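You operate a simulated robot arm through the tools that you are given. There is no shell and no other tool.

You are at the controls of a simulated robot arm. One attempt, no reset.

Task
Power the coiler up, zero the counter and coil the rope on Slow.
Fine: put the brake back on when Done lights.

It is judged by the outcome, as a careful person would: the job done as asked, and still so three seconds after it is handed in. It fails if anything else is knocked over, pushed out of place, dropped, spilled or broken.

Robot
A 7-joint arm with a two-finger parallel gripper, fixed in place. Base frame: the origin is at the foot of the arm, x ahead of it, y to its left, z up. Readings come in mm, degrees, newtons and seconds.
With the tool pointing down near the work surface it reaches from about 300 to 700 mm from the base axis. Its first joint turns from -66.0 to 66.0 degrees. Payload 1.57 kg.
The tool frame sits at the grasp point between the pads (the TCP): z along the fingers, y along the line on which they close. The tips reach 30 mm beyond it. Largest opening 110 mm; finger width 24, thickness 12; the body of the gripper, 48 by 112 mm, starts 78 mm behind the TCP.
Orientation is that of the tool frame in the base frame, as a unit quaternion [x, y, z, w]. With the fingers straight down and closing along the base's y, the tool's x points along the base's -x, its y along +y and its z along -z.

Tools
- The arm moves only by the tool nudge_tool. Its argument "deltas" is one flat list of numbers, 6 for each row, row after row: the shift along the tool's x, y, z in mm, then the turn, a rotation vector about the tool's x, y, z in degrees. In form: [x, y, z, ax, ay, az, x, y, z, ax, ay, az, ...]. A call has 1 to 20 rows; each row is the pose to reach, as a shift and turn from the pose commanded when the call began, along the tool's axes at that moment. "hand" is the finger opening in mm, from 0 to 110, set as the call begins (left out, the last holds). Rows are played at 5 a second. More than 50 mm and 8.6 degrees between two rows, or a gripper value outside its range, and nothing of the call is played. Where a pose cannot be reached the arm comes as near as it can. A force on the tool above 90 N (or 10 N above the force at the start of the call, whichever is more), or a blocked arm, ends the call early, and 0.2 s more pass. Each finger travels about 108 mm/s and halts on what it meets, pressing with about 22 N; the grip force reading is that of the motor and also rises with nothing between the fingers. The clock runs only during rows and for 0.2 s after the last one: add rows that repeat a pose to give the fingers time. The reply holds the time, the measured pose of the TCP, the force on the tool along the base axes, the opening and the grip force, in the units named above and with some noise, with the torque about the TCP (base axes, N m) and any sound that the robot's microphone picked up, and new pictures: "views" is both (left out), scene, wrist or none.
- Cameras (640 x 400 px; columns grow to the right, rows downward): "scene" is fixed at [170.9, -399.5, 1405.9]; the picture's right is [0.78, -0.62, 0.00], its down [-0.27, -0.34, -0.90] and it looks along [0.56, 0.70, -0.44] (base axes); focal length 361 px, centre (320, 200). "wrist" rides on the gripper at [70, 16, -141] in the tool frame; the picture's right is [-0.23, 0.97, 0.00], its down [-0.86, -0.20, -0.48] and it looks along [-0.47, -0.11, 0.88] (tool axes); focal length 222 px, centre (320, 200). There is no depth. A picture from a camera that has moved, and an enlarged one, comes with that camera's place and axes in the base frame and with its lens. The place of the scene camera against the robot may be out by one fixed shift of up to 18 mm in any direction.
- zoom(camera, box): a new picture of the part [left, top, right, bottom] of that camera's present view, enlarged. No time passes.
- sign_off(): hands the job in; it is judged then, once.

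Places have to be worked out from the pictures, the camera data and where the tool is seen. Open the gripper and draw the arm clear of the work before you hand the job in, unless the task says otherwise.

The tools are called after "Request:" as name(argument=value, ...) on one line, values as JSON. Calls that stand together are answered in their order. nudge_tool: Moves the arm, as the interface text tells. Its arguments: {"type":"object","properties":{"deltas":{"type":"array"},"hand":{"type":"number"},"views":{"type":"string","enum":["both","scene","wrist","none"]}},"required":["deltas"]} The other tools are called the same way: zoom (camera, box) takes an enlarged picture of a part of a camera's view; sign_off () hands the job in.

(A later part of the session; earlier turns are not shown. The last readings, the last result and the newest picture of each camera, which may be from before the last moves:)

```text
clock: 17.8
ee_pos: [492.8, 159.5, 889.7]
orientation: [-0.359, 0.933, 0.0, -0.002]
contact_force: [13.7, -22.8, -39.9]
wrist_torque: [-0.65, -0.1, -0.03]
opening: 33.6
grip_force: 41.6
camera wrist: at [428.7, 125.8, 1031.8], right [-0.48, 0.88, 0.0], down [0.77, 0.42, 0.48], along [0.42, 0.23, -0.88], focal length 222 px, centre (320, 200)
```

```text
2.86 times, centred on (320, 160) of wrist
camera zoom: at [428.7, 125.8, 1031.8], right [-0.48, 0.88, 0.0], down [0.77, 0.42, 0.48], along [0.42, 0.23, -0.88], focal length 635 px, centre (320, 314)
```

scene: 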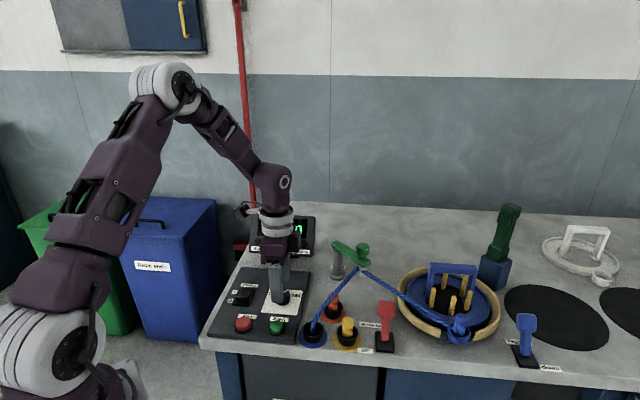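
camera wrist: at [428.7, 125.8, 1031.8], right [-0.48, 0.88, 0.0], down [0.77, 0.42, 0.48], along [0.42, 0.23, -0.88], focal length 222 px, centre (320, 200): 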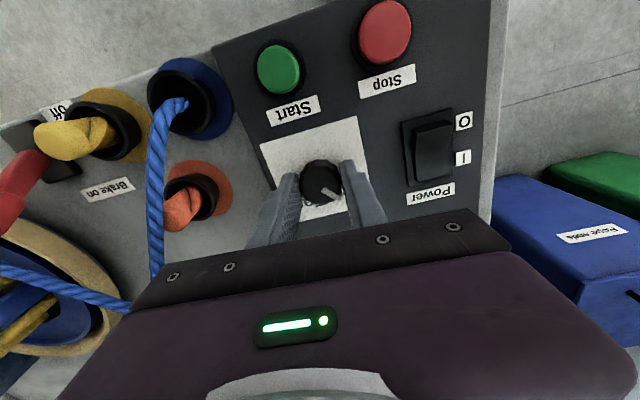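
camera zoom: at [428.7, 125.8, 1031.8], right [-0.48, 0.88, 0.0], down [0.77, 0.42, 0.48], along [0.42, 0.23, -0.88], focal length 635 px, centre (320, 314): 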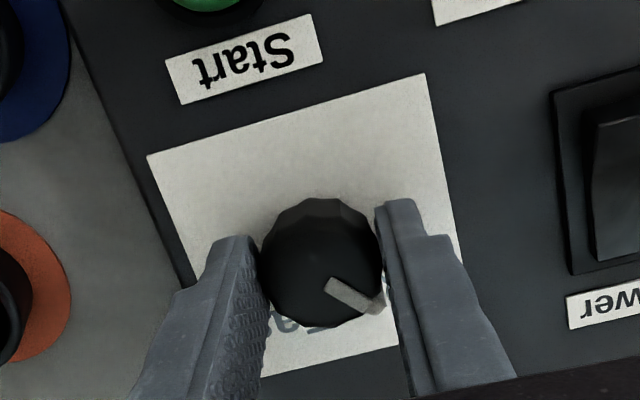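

The pointer has turned with the gripper about 87° in total. I'll give back the 1.5 mm of lift that was pulling on the knob and turn 4° more to feel for an end stop.

Request:
nudge_tool(deltas=[0, 0, 1.2, 0, 0, 0, 0, -0.8, 1.2, 0, 0, -2, 0, -0.8, 1.2, 0, 0, -4, 0, -0.8, 1.2, 0, 0, -4], views="wrist")

Request:
zoom(camera="wrist", box=[240, 90, 400, 230])

```text
clock: 18.8
ee_pos: [492.5, 160.3, 889.3]
orientation: [-0.39, 0.921, -0.001, 0.0]
contact_force: [-2.1, -27.2, 9.4]
wrist_torque: [-0.97, 0.33, -0.48]
opening: 33.5
grip_force: 41.6
camera wrist: at [431.0, 121.4, 1031.7], right [-0.54, 0.84, 0.0], down [0.74, 0.48, 0.48], along [0.4, 0.26, -0.88], focal length 222 px, centre (320, 200)
```

wrist: 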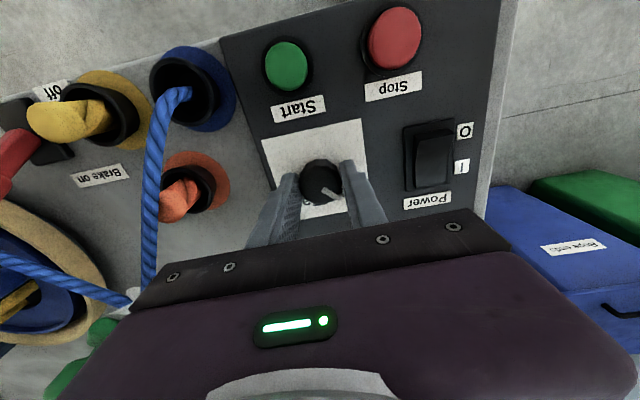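

```text
2.86 times, centred on (320, 160) of wrist
camera zoom: at [431.0, 121.4, 1031.7], right [-0.54, 0.84, 0.0], down [0.74, 0.48, 0.48], along [0.4, 0.26, -0.88], focal length 635 px, centre (320, 314)
```

zoom: 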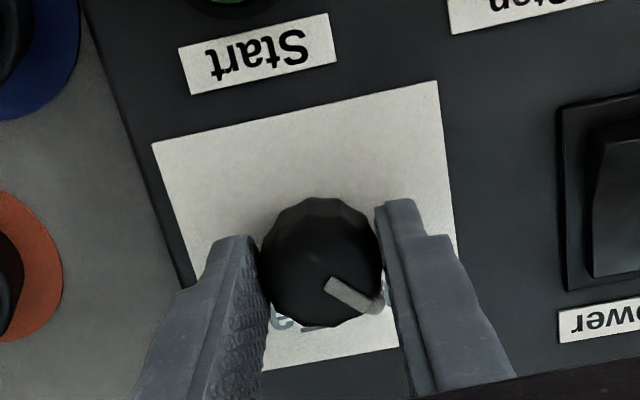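

A torque of -0.48 N m appeared near 90°, so that is the end stop. I'll open the fingers and rise straight up.

Request:
nudge_tool(deltas=[0, 0, 0, 0, 0, 1, 0, 0, 0, 0, 0, 1, 0, 0, 0, 0, 0, 1], hand=64, views="none")

Request:
nudge_tool(deltas=[0, 0, -15, 0, 0, 0, 0, 0, -40, 0, 0, 0, 0, 0, -70, 0, 0, 0, 0, 0, -70, 0, 0, 0], hand=64, views="both")

Request:
zoom(camera="wrist", box=[230, 80, 410, 230])

Request:
zoom(camera="scene", box=[240, 205, 340, 315])

```text
clock: 19.6
ee_pos: [491.8, 162.2, 887.9]
orientation: [-0.382, 0.924, 0.0, 0.0]
contact_force: [0.5, 0.5, -0.8]
wrist_torque: [0.03, 0.01, 0.0]
opening: 64.1
grip_force: 0.1
```

```text
clock: 20.6
ee_pos: [491.8, 160.8, 959.0]
orientation: [-0.383, 0.924, 0.0, 0.0]
contact_force: [-0.2, -0.4, 0.1]
wrist_torque: [-0.02, -0.03, -0.04]
opening: 64.0
grip_force: 0.1
camera wrist: at [430.0, 123.2, 1101.0], right [-0.53, 0.85, 0.0], down [0.75, 0.46, 0.48], along [0.41, 0.25, -0.88], focal length 222 px, centre (320, 200)
```

scene: 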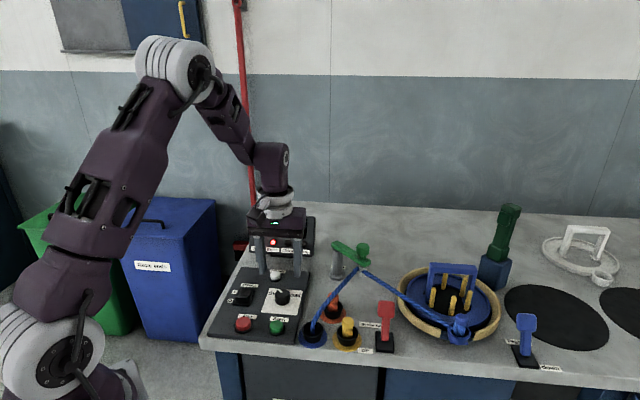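
wrist: 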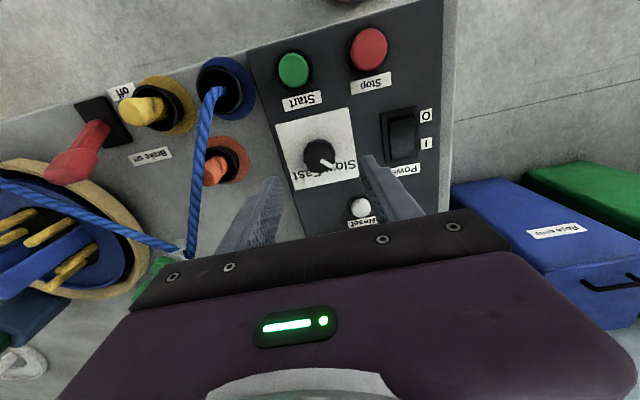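

```text
2.67 times, centred on (320, 155) of wrist
camera zoom: at [430.0, 123.2, 1101.0], right [-0.53, 0.85, 0.0], down [0.75, 0.46, 0.48], along [0.41, 0.25, -0.88], focal length 592 px, centre (320, 320)
```

zoom: 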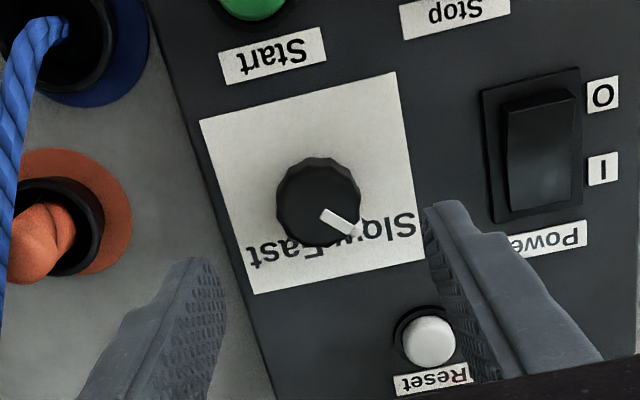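

```text
3.64 times, centred on (290, 260) of scene
camera zoom: at [170.9, -399.5, 1405.9], right [0.78, -0.62, 0.0], down [-0.27, -0.34, -0.9], along [0.56, 0.7, -0.44], focal length 1313 px, centre (429, -18)
```

zoom: 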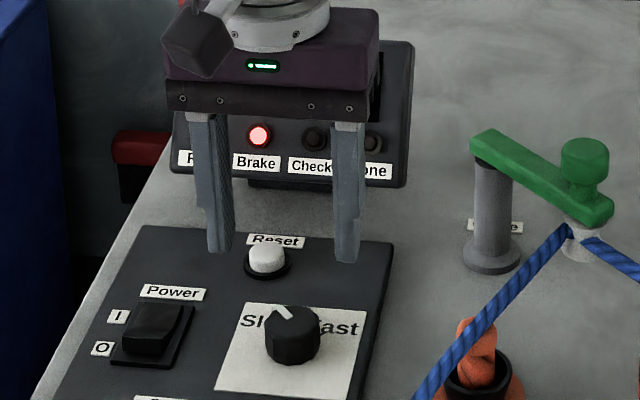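

The knob now points at Slow. Next is the brake: I'll zoom in on the lever to fix its position.

Request:
zoom(camera="wrist", box=[20, 70, 180, 210])

Request:
zoom(camera="scene", box=[340, 280, 430, 370])

```text
2.86 times, centred on (100, 140) of wrist
camera zoom: at [430.0, 123.2, 1101.0], right [-0.53, 0.85, 0.0], down [0.75, 0.46, 0.48], along [0.41, 0.25, -0.88], focal length 635 px, centre (949, 371)
```

zoom: 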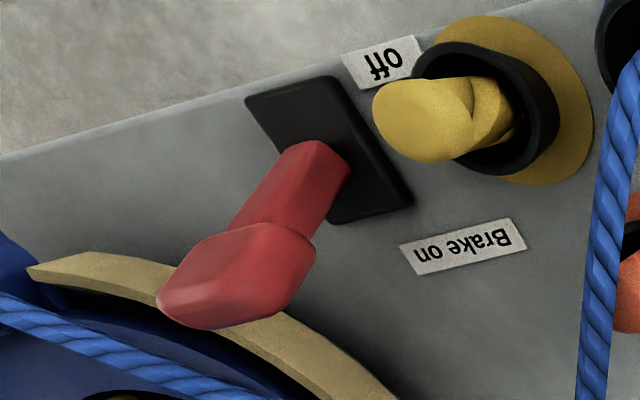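

```text
4.44 times, centred on (385, 325) of scene
camera zoom: at [170.9, -399.5, 1405.9], right [0.78, -0.62, 0.0], down [-0.27, -0.34, -0.9], along [0.56, 0.7, -0.44], focal length 1605 px, centre (31, -356)
```

zoom: 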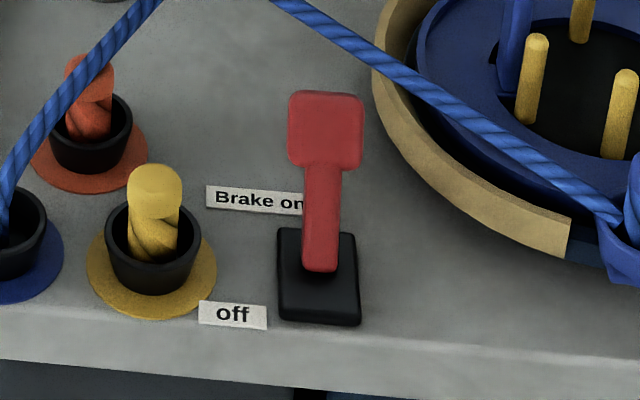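

The lever head is near (613, -36, 900), leaning away from the operator toward "Brake on", with its pivot near (596, -54, 843). I'll close the fingers, rise, and travel to a point just behind the lever, above everything.

Request:
nudge_tool(deltas=[0, 0, -42, 0, 0, 0, 4, -45, -42, 0, 0, 0, 8, -90, -42, 0, 0, 0, 12, -135, -42, 0, 0, 0, 16, -180, -42, 0, 0, 0, 19.5, -225.3, -42, 0, 0, 0, 19.5, -225.3, -42, 0, 0, 0], hand=0, views="both")

Request:
zoom(camera="wrist", box=[230, 80, 410, 240])

Request:
zoom(camera="scene", box=[330, 230, 450, 360])

```text
clock: 22.2
ee_pos: [637.7, -12.2, 1000.9]
orientation: [-0.382, 0.924, 0.0, 0.0]
contact_force: [-0.2, 0.6, -0.3]
wrist_torque: [-0.02, -0.03, 0.02]
opening: 0.0
grip_force: 21.1
camera wrist: at [575.7, -49.4, 1142.8], right [-0.53, 0.85, 0.0], down [0.75, 0.46, 0.48], along [0.41, 0.25, -0.88], focal length 222 px, centre (320, 200)
```

scene: 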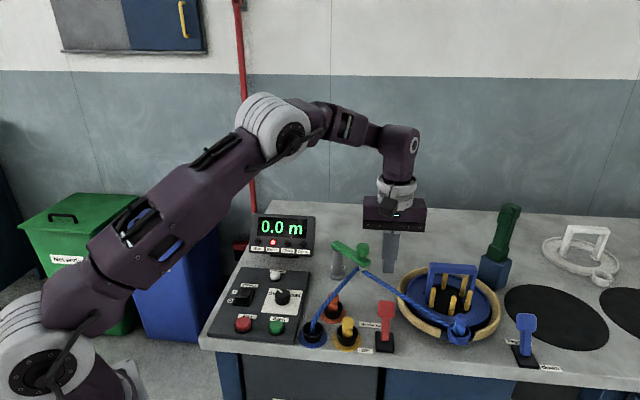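
wrist: 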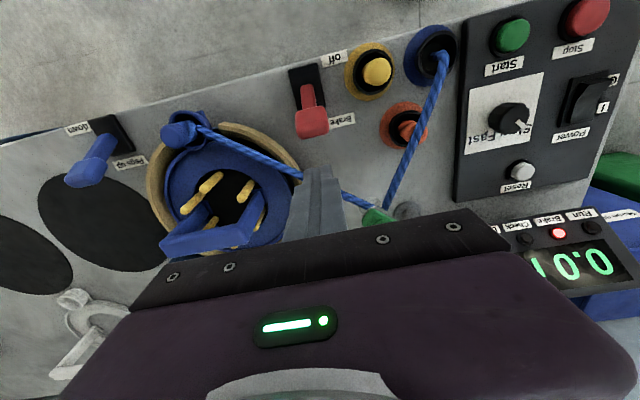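

```text
2.50 times, centred on (320, 160) of wrist
camera zoom: at [575.7, -49.4, 1142.8], right [-0.53, 0.85, 0.0], down [0.75, 0.46, 0.48], along [0.41, 0.25, -0.88], focal length 555 px, centre (320, 300)
```

zoom: 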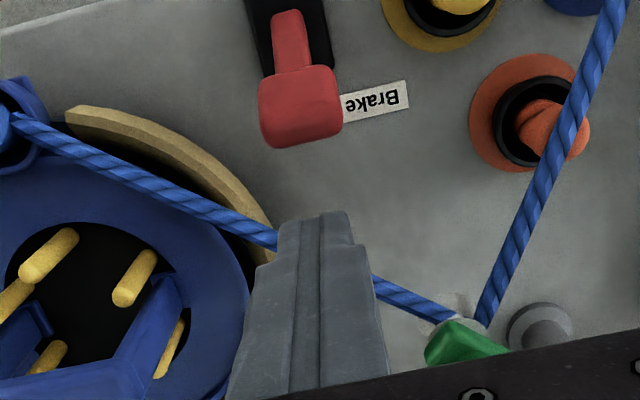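

```text
3.08 times, centred on (390, 295) of scene
camera zoom: at [170.8, -399.5, 1405.9], right [0.78, -0.62, 0.0], down [-0.27, -0.34, -0.9], along [0.56, 0.7, -0.44], focal length 1111 px, centre (105, -92)
```

zoom: 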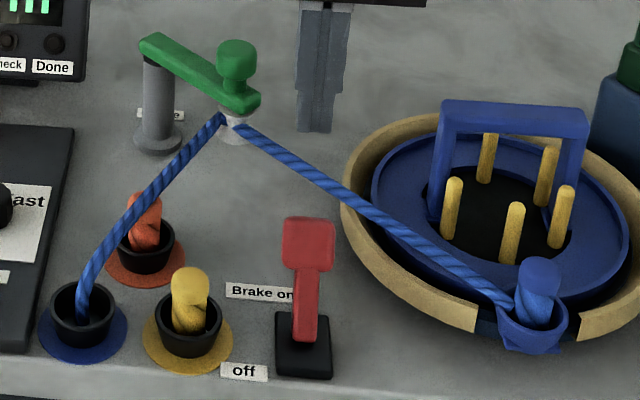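

The counter reads 0.0 m. The rope passes some 20 mm beyond where the fingers will go, so I'll shift 3 mm toward the lever and lower behind it with the tips at about z 882.

Request:
nudge_tool(deltas=[3, 2.6, 0, 0, 0, 0, 3, 2.6, 35, 0, 0, 0, 3, 2.6, 60, 0, 0, 0, 3, 2.6, 75, 0, 0, 0, 3, 2.6, 88, 0, 0, 0, 3, 2.6, 88, 0, 0, 0], views="both")

Request:
zoom(camera="wrist", box=[230, 80, 410, 240])

Request:
zoom(camera="scene", box=[330, 230, 450, 360])

```text
clock: 23.6
ee_pos: [634.6, -12.8, 912.7]
orientation: [-0.382, 0.924, 0.001, 0.0]
contact_force: [0.4, -0.2, 1.2]
wrist_torque: [0.02, -0.01, 0.02]
opening: 0.3
grip_force: 21.4
camera wrist: at [572.1, -49.2, 1054.9], right [-0.53, 0.85, 0.0], down [0.75, 0.46, 0.48], along [0.41, 0.25, -0.88], focal length 222 px, centre (320, 200)
```

scene: 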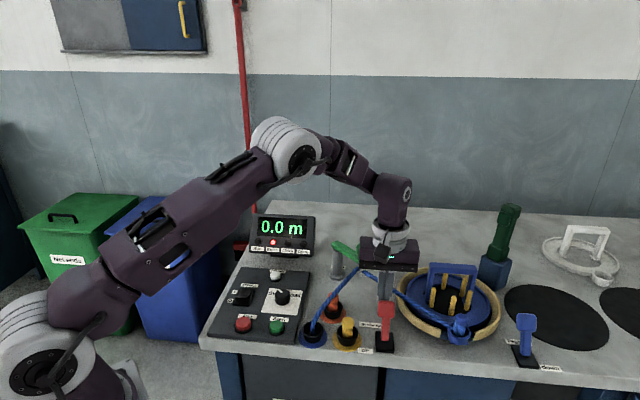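
wrist: 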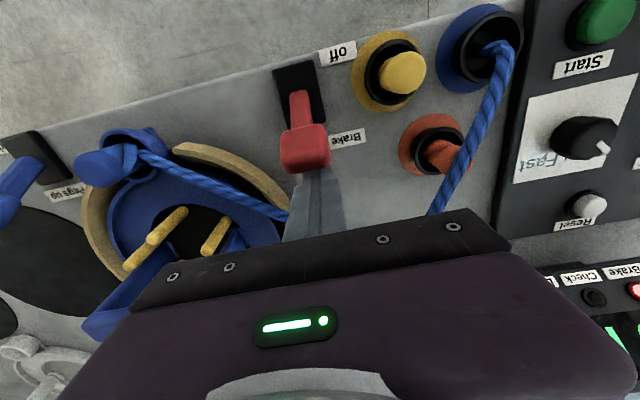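

```text
2.50 times, centred on (320, 160) of wrist
camera zoom: at [572.1, -49.2, 1054.9], right [-0.53, 0.85, 0.0], down [0.75, 0.46, 0.48], along [0.41, 0.25, -0.88], focal length 555 px, centre (320, 300)
```

zoom: 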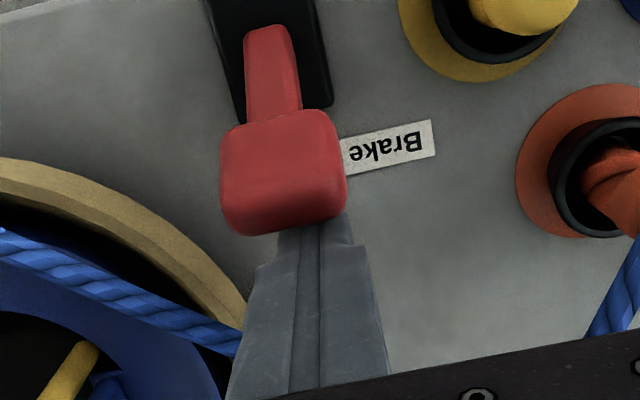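

```text
3.08 times, centred on (390, 295) of scene
camera zoom: at [170.9, -399.5, 1405.9], right [0.78, -0.62, 0.0], down [-0.27, -0.34, -0.9], along [0.56, 0.7, -0.44], focal length 1111 px, centre (105, -92)
```

zoom: 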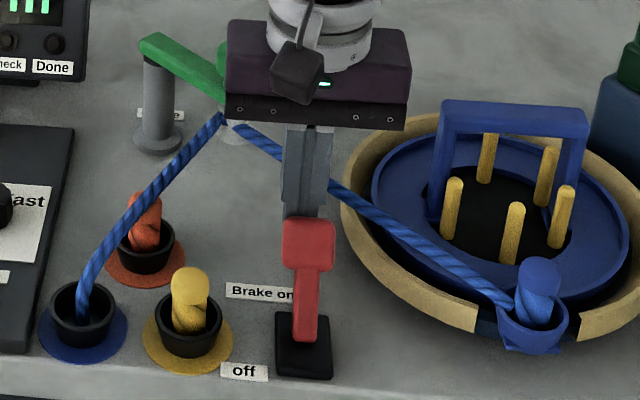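

The tips are behind the lever head with no contact. I'll push toward the operator in small steps to take the brake off.

Request:
nudge_tool(deltas=[6, -2, 0, 0, 0, 0, 12, -2, 0, 0, 0, 0, 18, -2, 0, 0, 0, 0, 24, -2, 0, 0, 0, 0, 30, -2, 0, 0, 0, 0, 36, -2, 0, 0, 0, 0, 41, -2, 0, 0, 0, 0, 46, -2, 0, 0, 0, 0, 50, -2, 0, 0, 0, 0, 50, -2, 0, 0, 0, 0], views="both")

Request:
zoom(camera="scene", box=[240, 210, 320, 270])

Request:
zoom(camera="scene", box=[330, 230, 450, 360])

```text
clock: 25.1
ee_pos: [611.9, -39.3, 919.4]
orientation: [-0.383, 0.924, -0.001, 0.006]
contact_force: [-3.0, 6.0, 12.5]
wrist_torque: [-0.06, 0.17, -0.09]
opening: 0.2
grip_force: 21.6
stopped in row 7: the force on the tool passed its limit at 93 N (the readings are from after the stop); the commanded pose is now the measured one
camera wrist: at [547.9, -75.8, 1061.0], right [-0.53, 0.85, -0.01], down [0.74, 0.46, 0.49], along [0.42, 0.25, -0.87], focal length 222 px, centre (320, 200)
```

scene: 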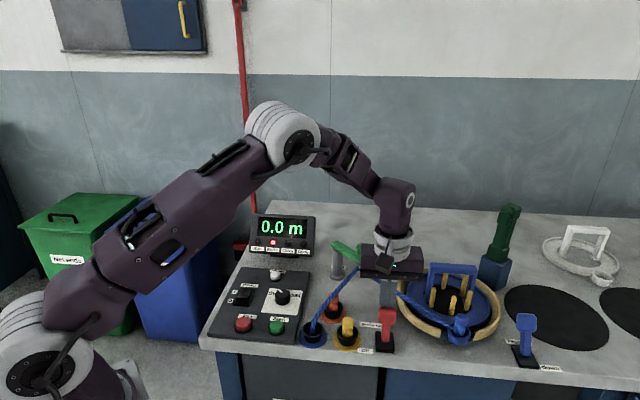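
wrist: 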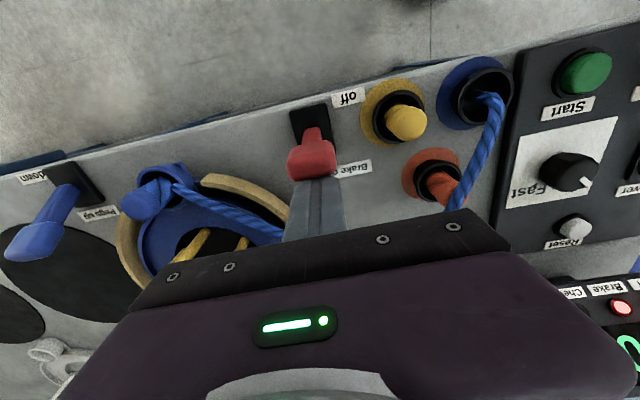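

```text
6.67 times, centred on (280, 240) of scene
camera zoom: at [170.5, -399.3, 1406.0], right [0.78, -0.62, 0.0], down [-0.27, -0.35, -0.9], along [0.56, 0.7, -0.44], focal length 2407 px, centre (587, -67)
```

zoom: 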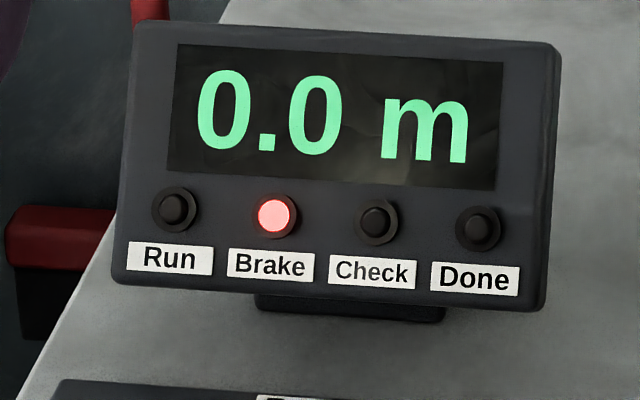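

```text
3.08 times, centred on (390, 295) of scene
camera zoom: at [170.5, -399.3, 1406.0], right [0.78, -0.62, 0.0], down [-0.27, -0.35, -0.9], along [0.56, 0.7, -0.44], focal length 1111 px, centre (105, -92)
```

zoom: 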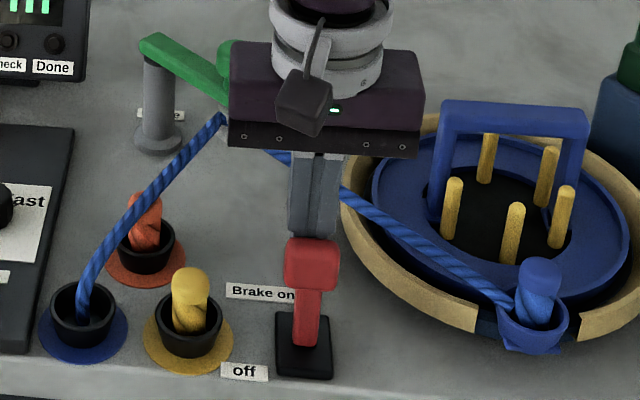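

The push stopped on force at 93 N, with the lever part way over and the Brake lamp still on. I'll look closely before continuing.

Request:
zoom(camera="wrist", box=[240, 80, 400, 240])

Request:
zoom(camera="scene", box=[350, 270, 420, 360])

```text
2.50 times, centred on (320, 160) of wrist
camera zoom: at [547.9, -75.8, 1061.0], right [-0.53, 0.85, -0.01], down [0.74, 0.46, 0.49], along [0.42, 0.25, -0.87], focal length 555 px, centre (320, 300)
```

zoom: 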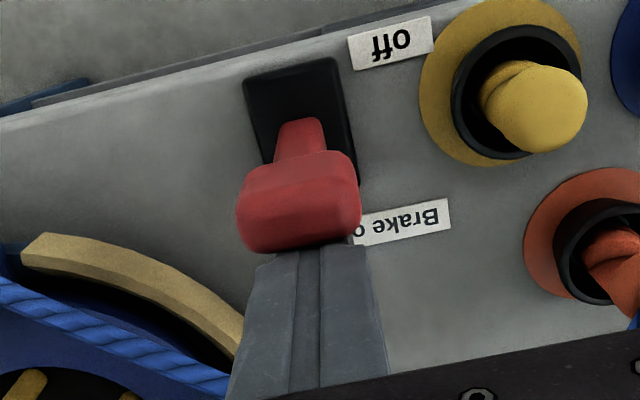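

```text
4.44 times, centred on (385, 315) of scene
camera zoom: at [170.5, -399.3, 1406.0], right [0.78, -0.62, 0.0], down [-0.27, -0.35, -0.9], along [0.56, 0.7, -0.44], focal length 1605 px, centre (31, -311)
```

zoom: 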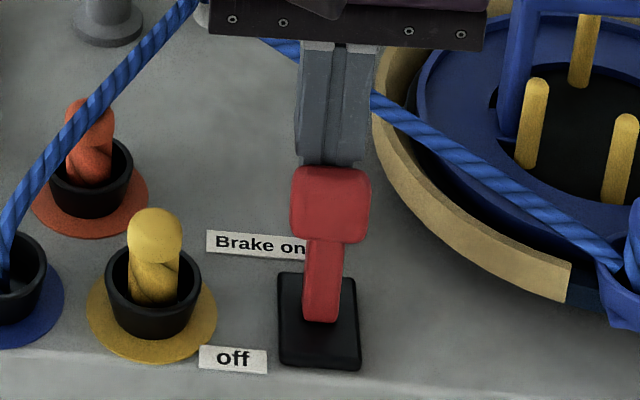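

The tool was lifted 7.5 mm, so most of that force was friction as the lever head rose on its arc. I'll back off 4 mm, re-lower the tips below the head, and check whether the lever stays put.

Request:
nudge_tool(deltas=[-4, 0, 0, 0, 0, 0, -4, 0, 4, 0, 0, 0, -4, 0, 9, 0, 0, 0, -4, 0, 9, 0, 0, 0], views="both")

Request:
zoom(camera="wrist", box=[240, 80, 400, 240])

Request:
zoom(camera="scene", box=[350, 270, 420, 360])

```text
clock: 26.0
ee_pos: [619.8, -29.3, 917.5]
orientation: [-0.385, 0.923, -0.003, 0.016]
contact_force: [-0.2, 6.9, 11.4]
wrist_torque: [-0.06, 0.18, -0.07]
opening: 0.0
grip_force: 21.8
stopped in row 4: the force on the tool passed its limit at 94 N (the readings are from after the stop); the commanded pose is now the measured one
camera wrist: at [553.9, -69.5, 1057.3], right [-0.53, 0.85, -0.01], down [0.73, 0.46, 0.5], along [0.43, 0.26, -0.86], focal length 222 px, centre (320, 200)
```

scene: 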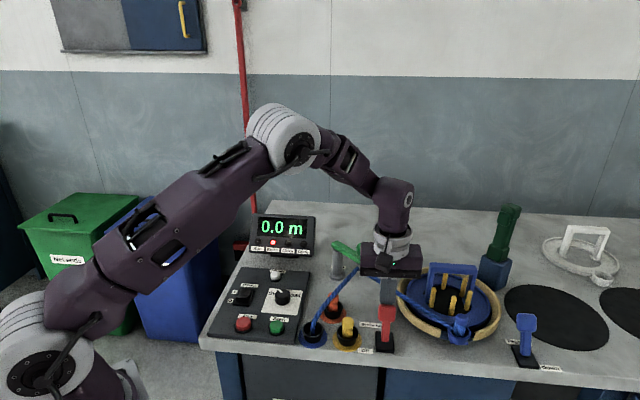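
wrist: 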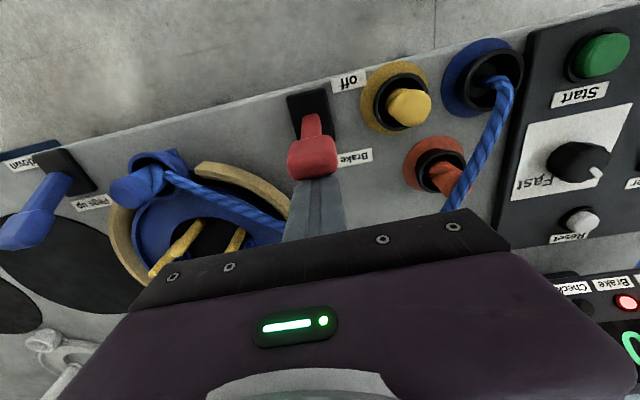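

```text
2.50 times, centred on (320, 160) of wrist
camera zoom: at [553.9, -69.5, 1057.3], right [-0.53, 0.85, -0.01], down [0.73, 0.46, 0.5], along [0.43, 0.26, -0.86], focal length 555 px, centre (320, 300)
```

zoom: 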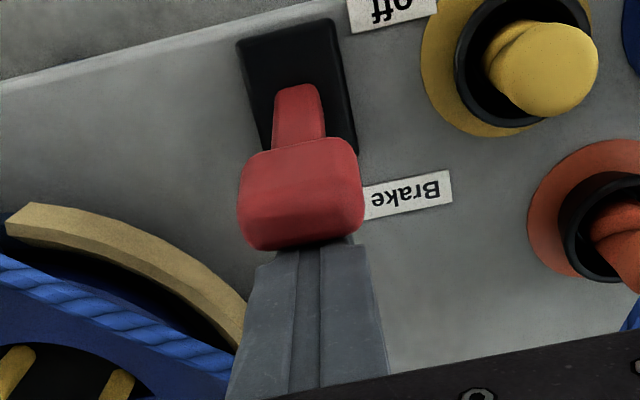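

```text
4.44 times, centred on (385, 315) of scene
camera zoom: at [170.6, -399.3, 1406.0], right [0.78, -0.62, 0.0], down [-0.27, -0.35, -0.9], along [0.56, 0.7, -0.44], focal length 1605 px, centre (31, -311)
```

zoom: 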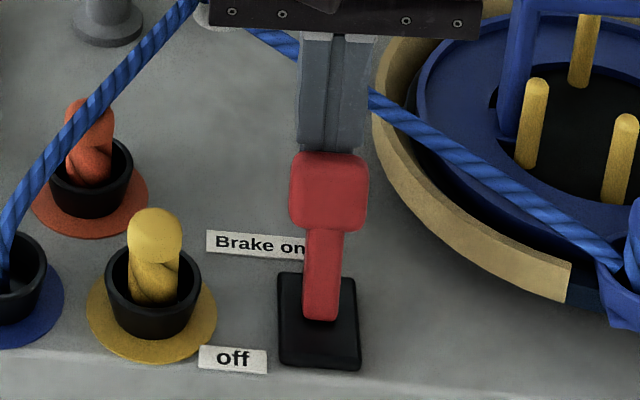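

Lowering was resisted too: the lever head sticks to the finger and travels on an arc, so a level push jams it. I'll back off 20 mm, straighten the slight tilt, and then push along the lever's arc instead.

Request:
nudge_tool(deltas=[-7, 0, 0, 0, 0, 0, -14, 0, 0, -0.5, 0.8, 0, -20, 0, 0, -1.0, 1.57, 0.25, -20, 0, 0, -1.0, 1.57, 0.25], views="both")

Request:
zoom(camera="wrist", box=[230, 70, 410, 240])

Request:
zoom(camera="scene", box=[350, 270, 420, 360])

```text
clock: 27.0
ee_pos: [634.6, -16.0, 916.6]
orientation: [-0.383, 0.924, -0.001, -0.001]
contact_force: [0.9, 0.3, -0.5]
wrist_torque: [0.01, 0.03, -0.02]
opening: 0.0
grip_force: 21.8
camera wrist: at [572.4, -54.3, 1059.2], right [-0.53, 0.85, 0.0], down [0.75, 0.46, 0.48], along [0.4, 0.25, -0.88], focal length 222 px, centre (320, 200)
```

scene: 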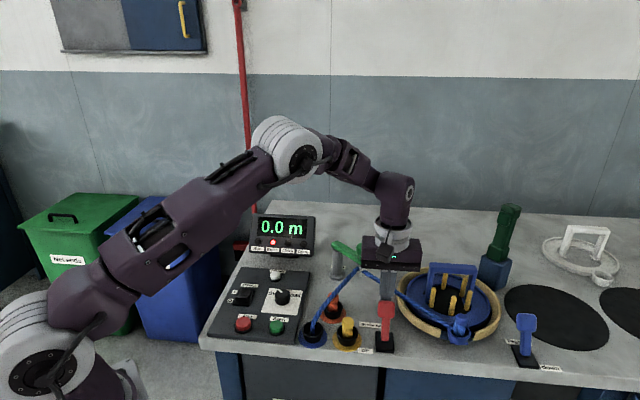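
wrist: 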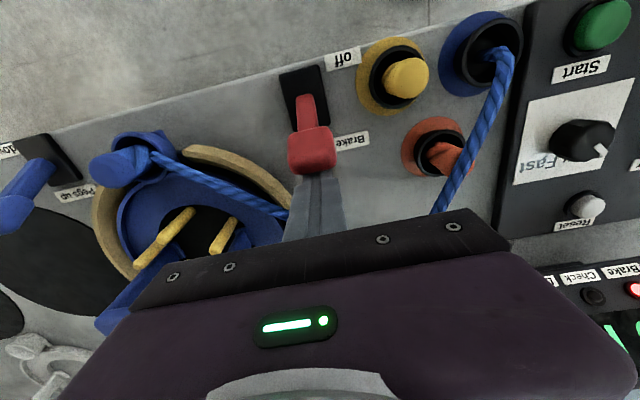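

```text
2.35 times, centred on (320, 155) of wrist
camera zoom: at [572.4, -54.3, 1059.2], right [-0.53, 0.85, 0.0], down [0.75, 0.46, 0.48], along [0.4, 0.25, -0.88], focal length 523 px, centre (320, 306)
```

zoom: 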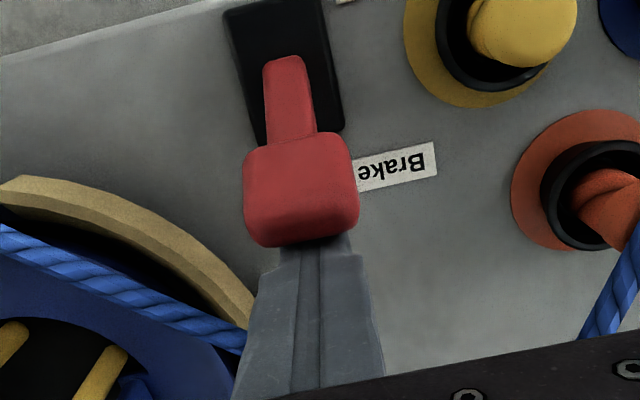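

```text
4.44 times, centred on (385, 315) of scene
camera zoom: at [170.9, -399.5, 1405.9], right [0.78, -0.62, 0.0], down [-0.27, -0.34, -0.9], along [0.56, 0.7, -0.44], focal length 1605 px, centre (31, -311)
```

zoom: 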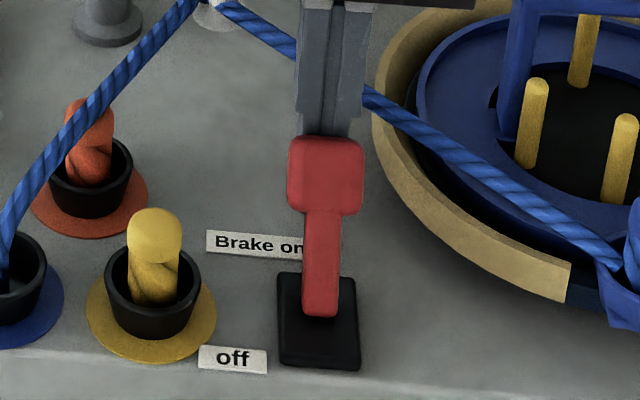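

With the finger withdrawn the lever sprang fully back to "on", so it is sprung both ways. I'll push again with the tool rising about 10 mm along the lever's arc.

Request:
nudge_tool(deltas=[0, 0, 6, 0, 0, 0, 0, 0, 11, 0, 0, 0, 2.5, 0, 11, 0, 0, 0, 7, 0, 9.1, 0, 0, 0, 10.5, 0, 7.6, 0, 0, 0, 14.3, 0, 6, 0, 0, 0, 18.2, 0, 4.6, 0, 0, 0, 22.2, 0, 3.5, 0, 0, 0, 26.3, 0, 2.5, 0, 0, 0], views="both")

Request:
zoom(camera="wrist", box=[230, 70, 410, 240])

Request:
zoom(camera="scene", box=[350, 270, 420, 360])

```text
clock: 29.0
ee_pos: [616.5, -35.2, 918.6]
orientation: [-0.383, 0.924, -0.002, 0.001]
contact_force: [-3.0, 25.9, 68.3]
wrist_torque: [-0.71, 0.7, -0.29]
opening: 0.0
grip_force: 21.3
camera wrist: at [553.5, -72.4, 1060.1], right [-0.53, 0.85, 0.0], down [0.74, 0.47, 0.48], along [0.41, 0.25, -0.88], focal length 222 px, centre (320, 200)
```

scene: 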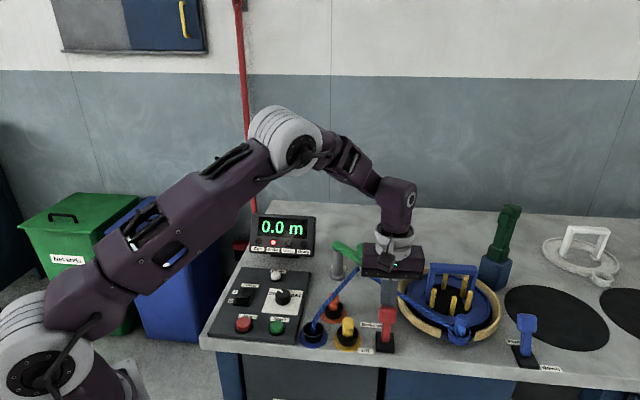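
wrist: 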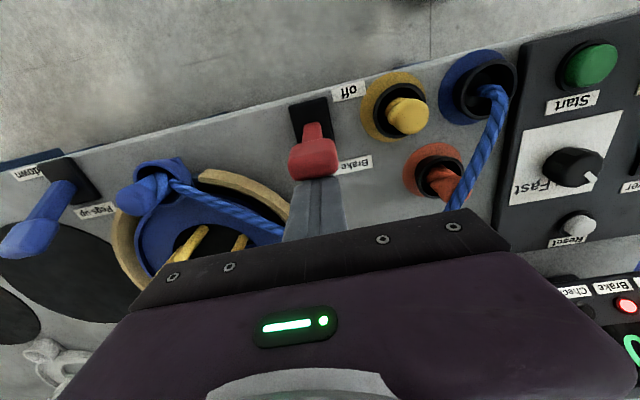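

```text
2.35 times, centred on (320, 155) of wrist
camera zoom: at [553.5, -72.4, 1060.1], right [-0.53, 0.85, 0.0], down [0.74, 0.47, 0.48], along [0.41, 0.25, -0.88], focal length 523 px, centre (320, 306)
```

zoom: 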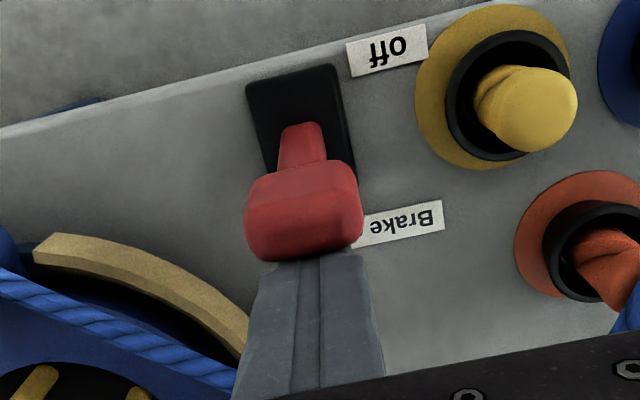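

```text
4.44 times, centred on (385, 315) of scene
camera zoom: at [169.4, -398.7, 1406.3], right [0.78, -0.62, 0.0], down [-0.27, -0.35, -0.9], along [0.56, 0.7, -0.44], focal length 1605 px, centre (31, -311)
```

zoom: 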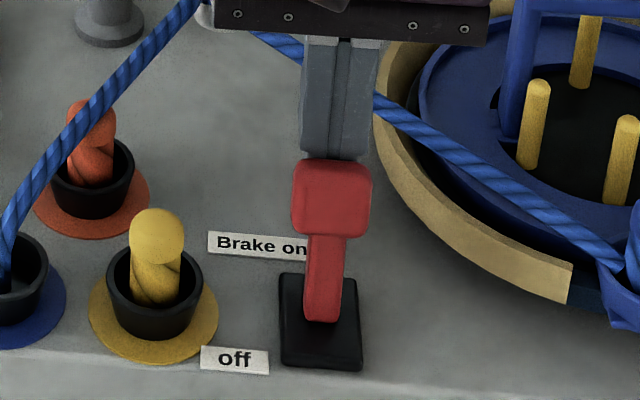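

There is still 68 N upward: the step in the finger, about 33 mm above the tip, is sitting on top of the lever head. I'll back off and redo the push about 13 mm higher, so only the narrow tip bears on the head.

Request:
nudge_tool(deltas=[-8, 0, 0, 0, 0, 0, -16, 0, 0, 0, 0, 0, -24.8, 0, 0, 0, 0, 0, -24.8, 0, -4, 0, 0, 0, -24.8, 0, -4, 0, 0, 0], views="none")

Request:
nudge_tool(deltas=[2, 0, 0, 0, 0, 0, 5.5, 0, -1.9, 0, 0, 0, 9, 0, -3.4, 0, 0, 0, 12.8, 0, -5, 0, 0, 0, 16.7, 0, -6.4, 0, 0, 0, 20.7, 0, -7.5, 0, 0, 0, 24.8, 0, -8.5, 0, 0, 0], views="both")

Request:
zoom(camera="wrist", box=[230, 70, 410, 240])

Request:
zoom(camera="scene", box=[350, 270, 420, 360])

```text
clock: 30.2
ee_pos: [633.1, -17.8, 917.7]
orientation: [-0.382, 0.924, -0.001, -0.001]
contact_force: [1.2, -0.6, -0.6]
wrist_torque: [0.02, -0.01, 0.03]
opening: 0.0
grip_force: 20.9
```

```text
clock: 31.8
ee_pos: [614.8, -36.6, 927.6]
orientation: [-0.383, 0.924, 0.0, -0.002]
contact_force: [-0.3, 0.2, -0.2]
wrist_torque: [0.01, 0.0, 0.0]
opening: 0.0
grip_force: 21.8
camera wrist: at [553.8, -73.9, 1069.9], right [-0.53, 0.85, 0.0], down [0.75, 0.46, 0.48], along [0.4, 0.25, -0.88], focal length 222 px, centre (320, 200)
```

scene: 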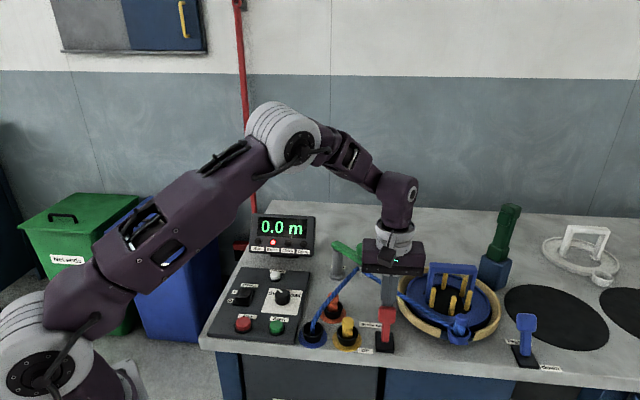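
wrist: 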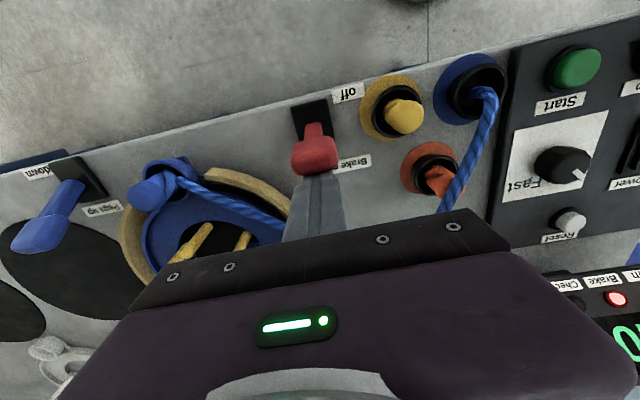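

```text
2.35 times, centred on (320, 155) of wrist
camera zoom: at [553.8, -73.9, 1069.9], right [-0.53, 0.85, 0.0], down [0.75, 0.46, 0.48], along [0.4, 0.25, -0.88], focal length 523 px, centre (320, 306)
```

zoom: 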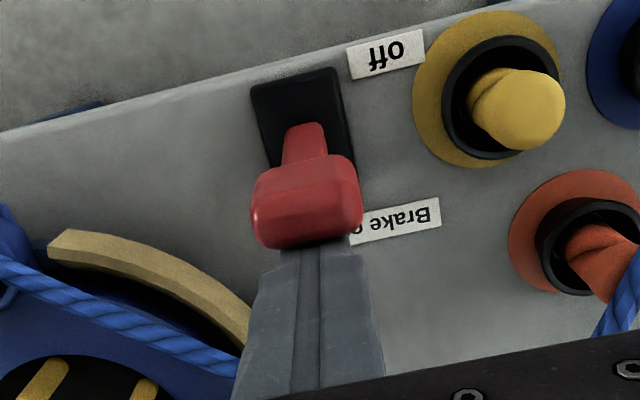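

```text
4.44 times, centred on (385, 315) of scene
camera zoom: at [170.9, -399.5, 1405.9], right [0.78, -0.62, 0.0], down [-0.27, -0.34, -0.9], along [0.56, 0.7, -0.44], focal length 1605 px, centre (31, -311)
```

zoom: 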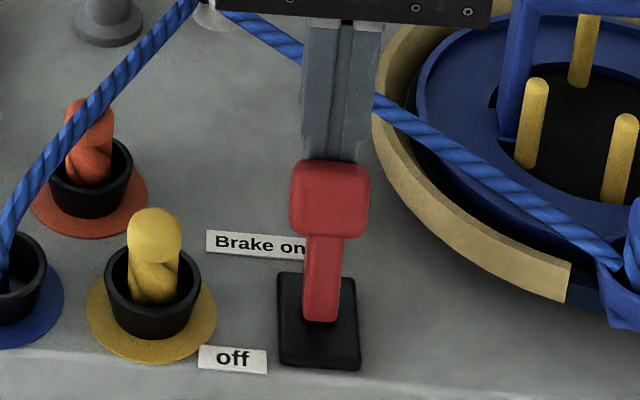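

The step was the cause: the force is now essentially zero and the lever is following. I'll carry on past vertical toward "off".

Request:
nudge_tool(deltas=[4.1, 0, -0.7, 0, 0, 0, 8.2, 0, -1, 0, 0, 0, 12, 0, 0, 0, 0, 0, 16, 0, 1, 0, 0, 0, 20, 0, 2, 0, 0, 0, 24, 0, 3, 0, 0, 0, 27, 0, 4, 0, 0, 0], views="both")

Request:
zoom(camera="scene", box=[240, 210, 320, 270])

Request:
zoom(camera="scene", box=[350, 270, 420, 360])

Request:
zoom(camera="wrist", box=[230, 70, 410, 240])

```text
clock: 33.4
ee_pos: [595.0, -54.2, 923.2]
orientation: [-0.384, 0.924, -0.001, -0.002]
contact_force: [0.3, 0.7, -0.2]
wrist_torque: [-0.02, 0.01, -0.03]
opening: 0.0
grip_force: 21.6
camera wrist: at [534.0, -92.4, 1065.8], right [-0.53, 0.85, 0.0], down [0.75, 0.46, 0.48], along [0.4, 0.25, -0.88], focal length 222 px, centre (320, 200)
```

scene: 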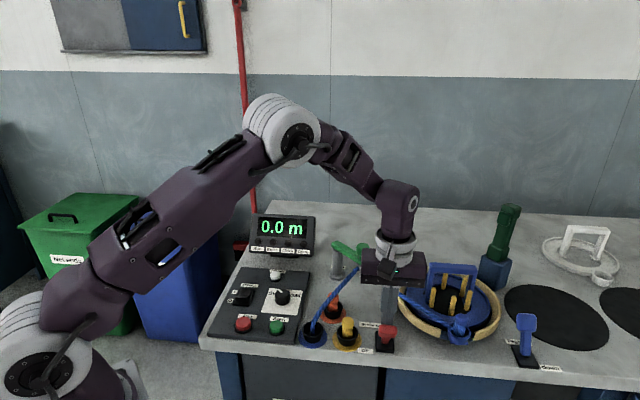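
wrist: 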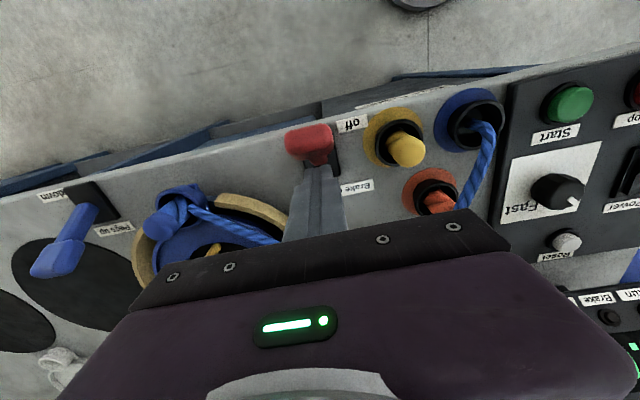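

```text
6.67 times, centred on (280, 240) of scene
camera zoom: at [170.9, -399.5, 1405.9], right [0.78, -0.62, 0.0], down [-0.27, -0.34, -0.9], along [0.56, 0.7, -0.44], focal length 2407 px, centre (587, -67)
```

zoom: 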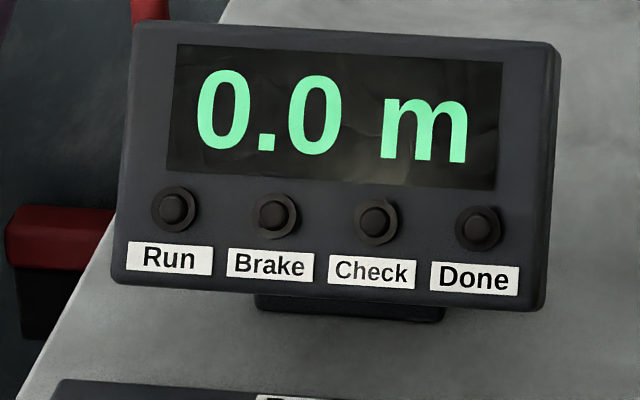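

```text
4.44 times, centred on (385, 315) of scene
camera zoom: at [170.9, -399.5, 1405.9], right [0.78, -0.62, 0.0], down [-0.27, -0.34, -0.9], along [0.56, 0.7, -0.44], focal length 1605 px, centre (31, -311)
```

zoom: 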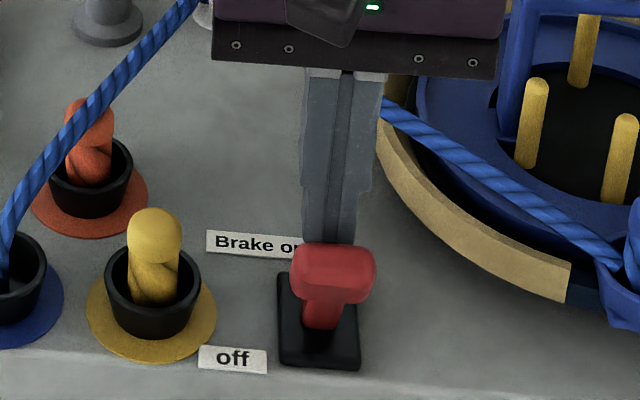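

```text
2.35 times, centred on (320, 155) of wrist
camera zoom: at [534.0, -92.4, 1065.8], right [-0.53, 0.85, 0.0], down [0.75, 0.46, 0.48], along [0.4, 0.25, -0.88], focal length 523 px, centre (320, 306)
```

zoom: 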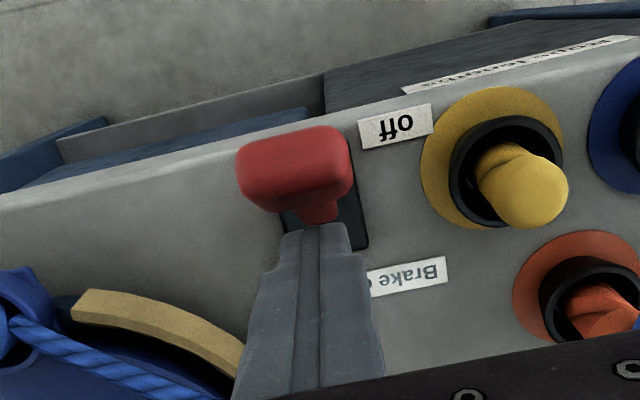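

The Brake lamp is out and the lever has gone over to "off". I'll lift straight up, travel over to Start and hover above it.

Request:
nudge_tool(deltas=[-3, 0, -30, 0, 0, 0, -3, 0, -78, 0, 0, 0, 0, 44, -78, 0, 0, 0, 2, 88, -78, 0, 0, 0, 4, 132, -78, 0, 0, 0, 6, 176, -78, 0, 0, 0, 6.5, 220, -78, 0, 0, 0, 6.5, 220, -40, 0, 0, 0, 6.5, 220, 0, 0, 0, 0, 6.5, 220, 8, 0, 0, 0, 6.5, 220, 8, 0, 0, 0], views="both")

Request:
zoom(camera="wrist", box=[240, 90, 400, 240])

Request:
zoom(camera="scene", box=[240, 280, 320, 350])

Request:
zoom(camera="scene", box=[300, 220, 560, 380])

```text
clock: 35.8
ee_pos: [436.9, 96.1, 914.3]
orientation: [-0.383, 0.924, 0.0, -0.001]
contact_force: [0.4, -0.4, 0.0]
wrist_torque: [-0.02, -0.04, -0.03]
opening: 0.1
grip_force: 21.5
camera wrist: at [374.5, 58.4, 1056.6], right [-0.53, 0.85, 0.0], down [0.75, 0.46, 0.48], along [0.4, 0.25, -0.88], focal length 222 px, centre (320, 200)
```

scene: 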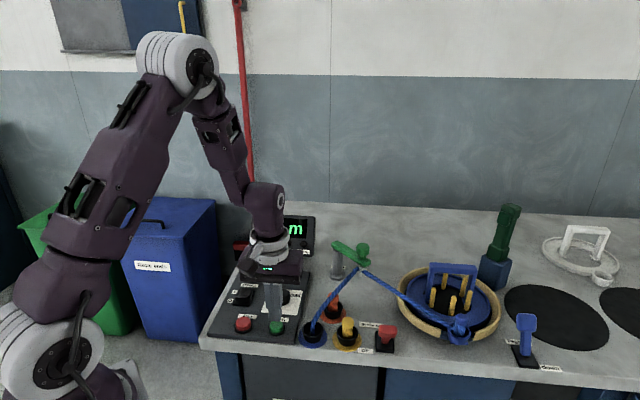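
wrist: 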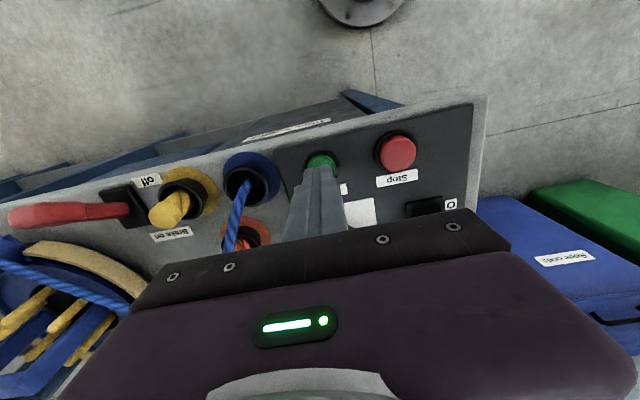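

```text
2.67 times, centred on (320, 165) of wrist
camera zoom: at [374.5, 58.4, 1056.6], right [-0.53, 0.85, 0.0], down [0.75, 0.46, 0.48], along [0.4, 0.25, -0.88], focal length 592 px, centre (320, 293)
```

zoom: 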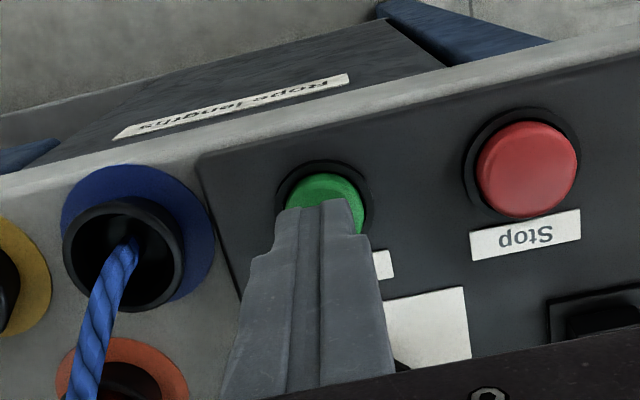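

```text
5.71 times, centred on (280, 315) of scene
camera zoom: at [170.9, -399.5, 1405.9], right [0.78, -0.62, 0.0], down [-0.27, -0.34, -0.9], along [0.56, 0.7, -0.44], focal length 2063 px, centre (549, -457)
```

zoom: 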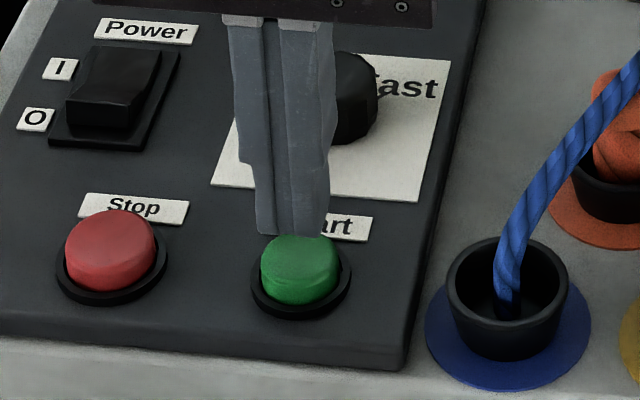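

```text
2.46 times, centred on (430, 300) of scene
camera zoom: at [170.9, -399.5, 1405.9], right [0.78, -0.62, 0.0], down [-0.27, -0.34, -0.9], along [0.56, 0.7, -0.44], focal length 889 px, centre (49, -46)
```

zoom: 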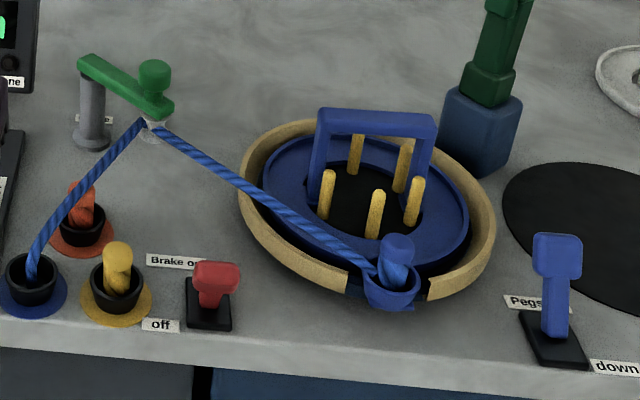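

Everything is set: 0.0 m, Slow, brake off, power on. I'll press Start in small steps, with the tip shifted 3 mm further out as I did for Reset.

Request:
nudge_tool(deltas=[-3, -1, 14, 0, 0, 0, -3, -1, 20, 0, 0, 0, -3, -1, 23, 0, 0, 0, -3, -1, 26, 0, 0, 0, -3, -1, 28, 0, 0, 0, -3, -1, 28, 0, 0, 0], views="scene")

Request:
zoom(camera="scene", box=[240, 205, 340, 345])

```text
clock: 37.2
ee_pos: [437.8, 98.4, 887.0]
orientation: [-0.383, 0.924, -0.001, -0.001]
contact_force: [-3.2, 4.4, 12.9]
wrist_torque: [0.18, 0.11, 0.03]
opening: 0.0
grip_force: 21.3
heard: click
```

scene: 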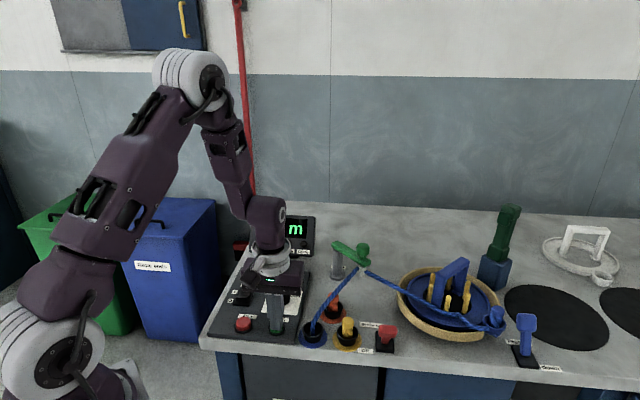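

```text
2.86 times, centred on (290, 275) of scene
camera zoom: at [170.6, -399.4, 1405.9], right [0.78, -0.62, 0.0], down [-0.27, -0.34, -0.9], along [0.56, 0.7, -0.44], focal length 1032 px, centre (406, -14)
```

zoom: 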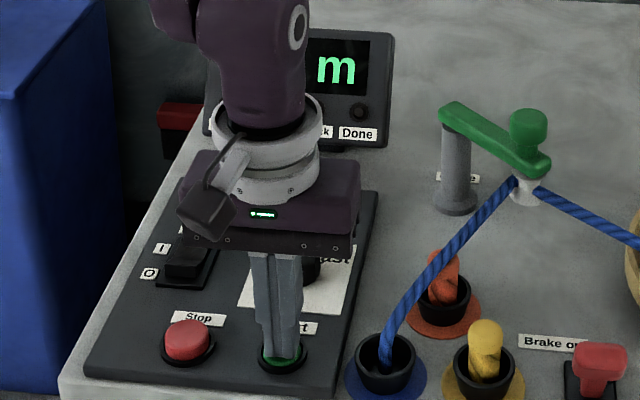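

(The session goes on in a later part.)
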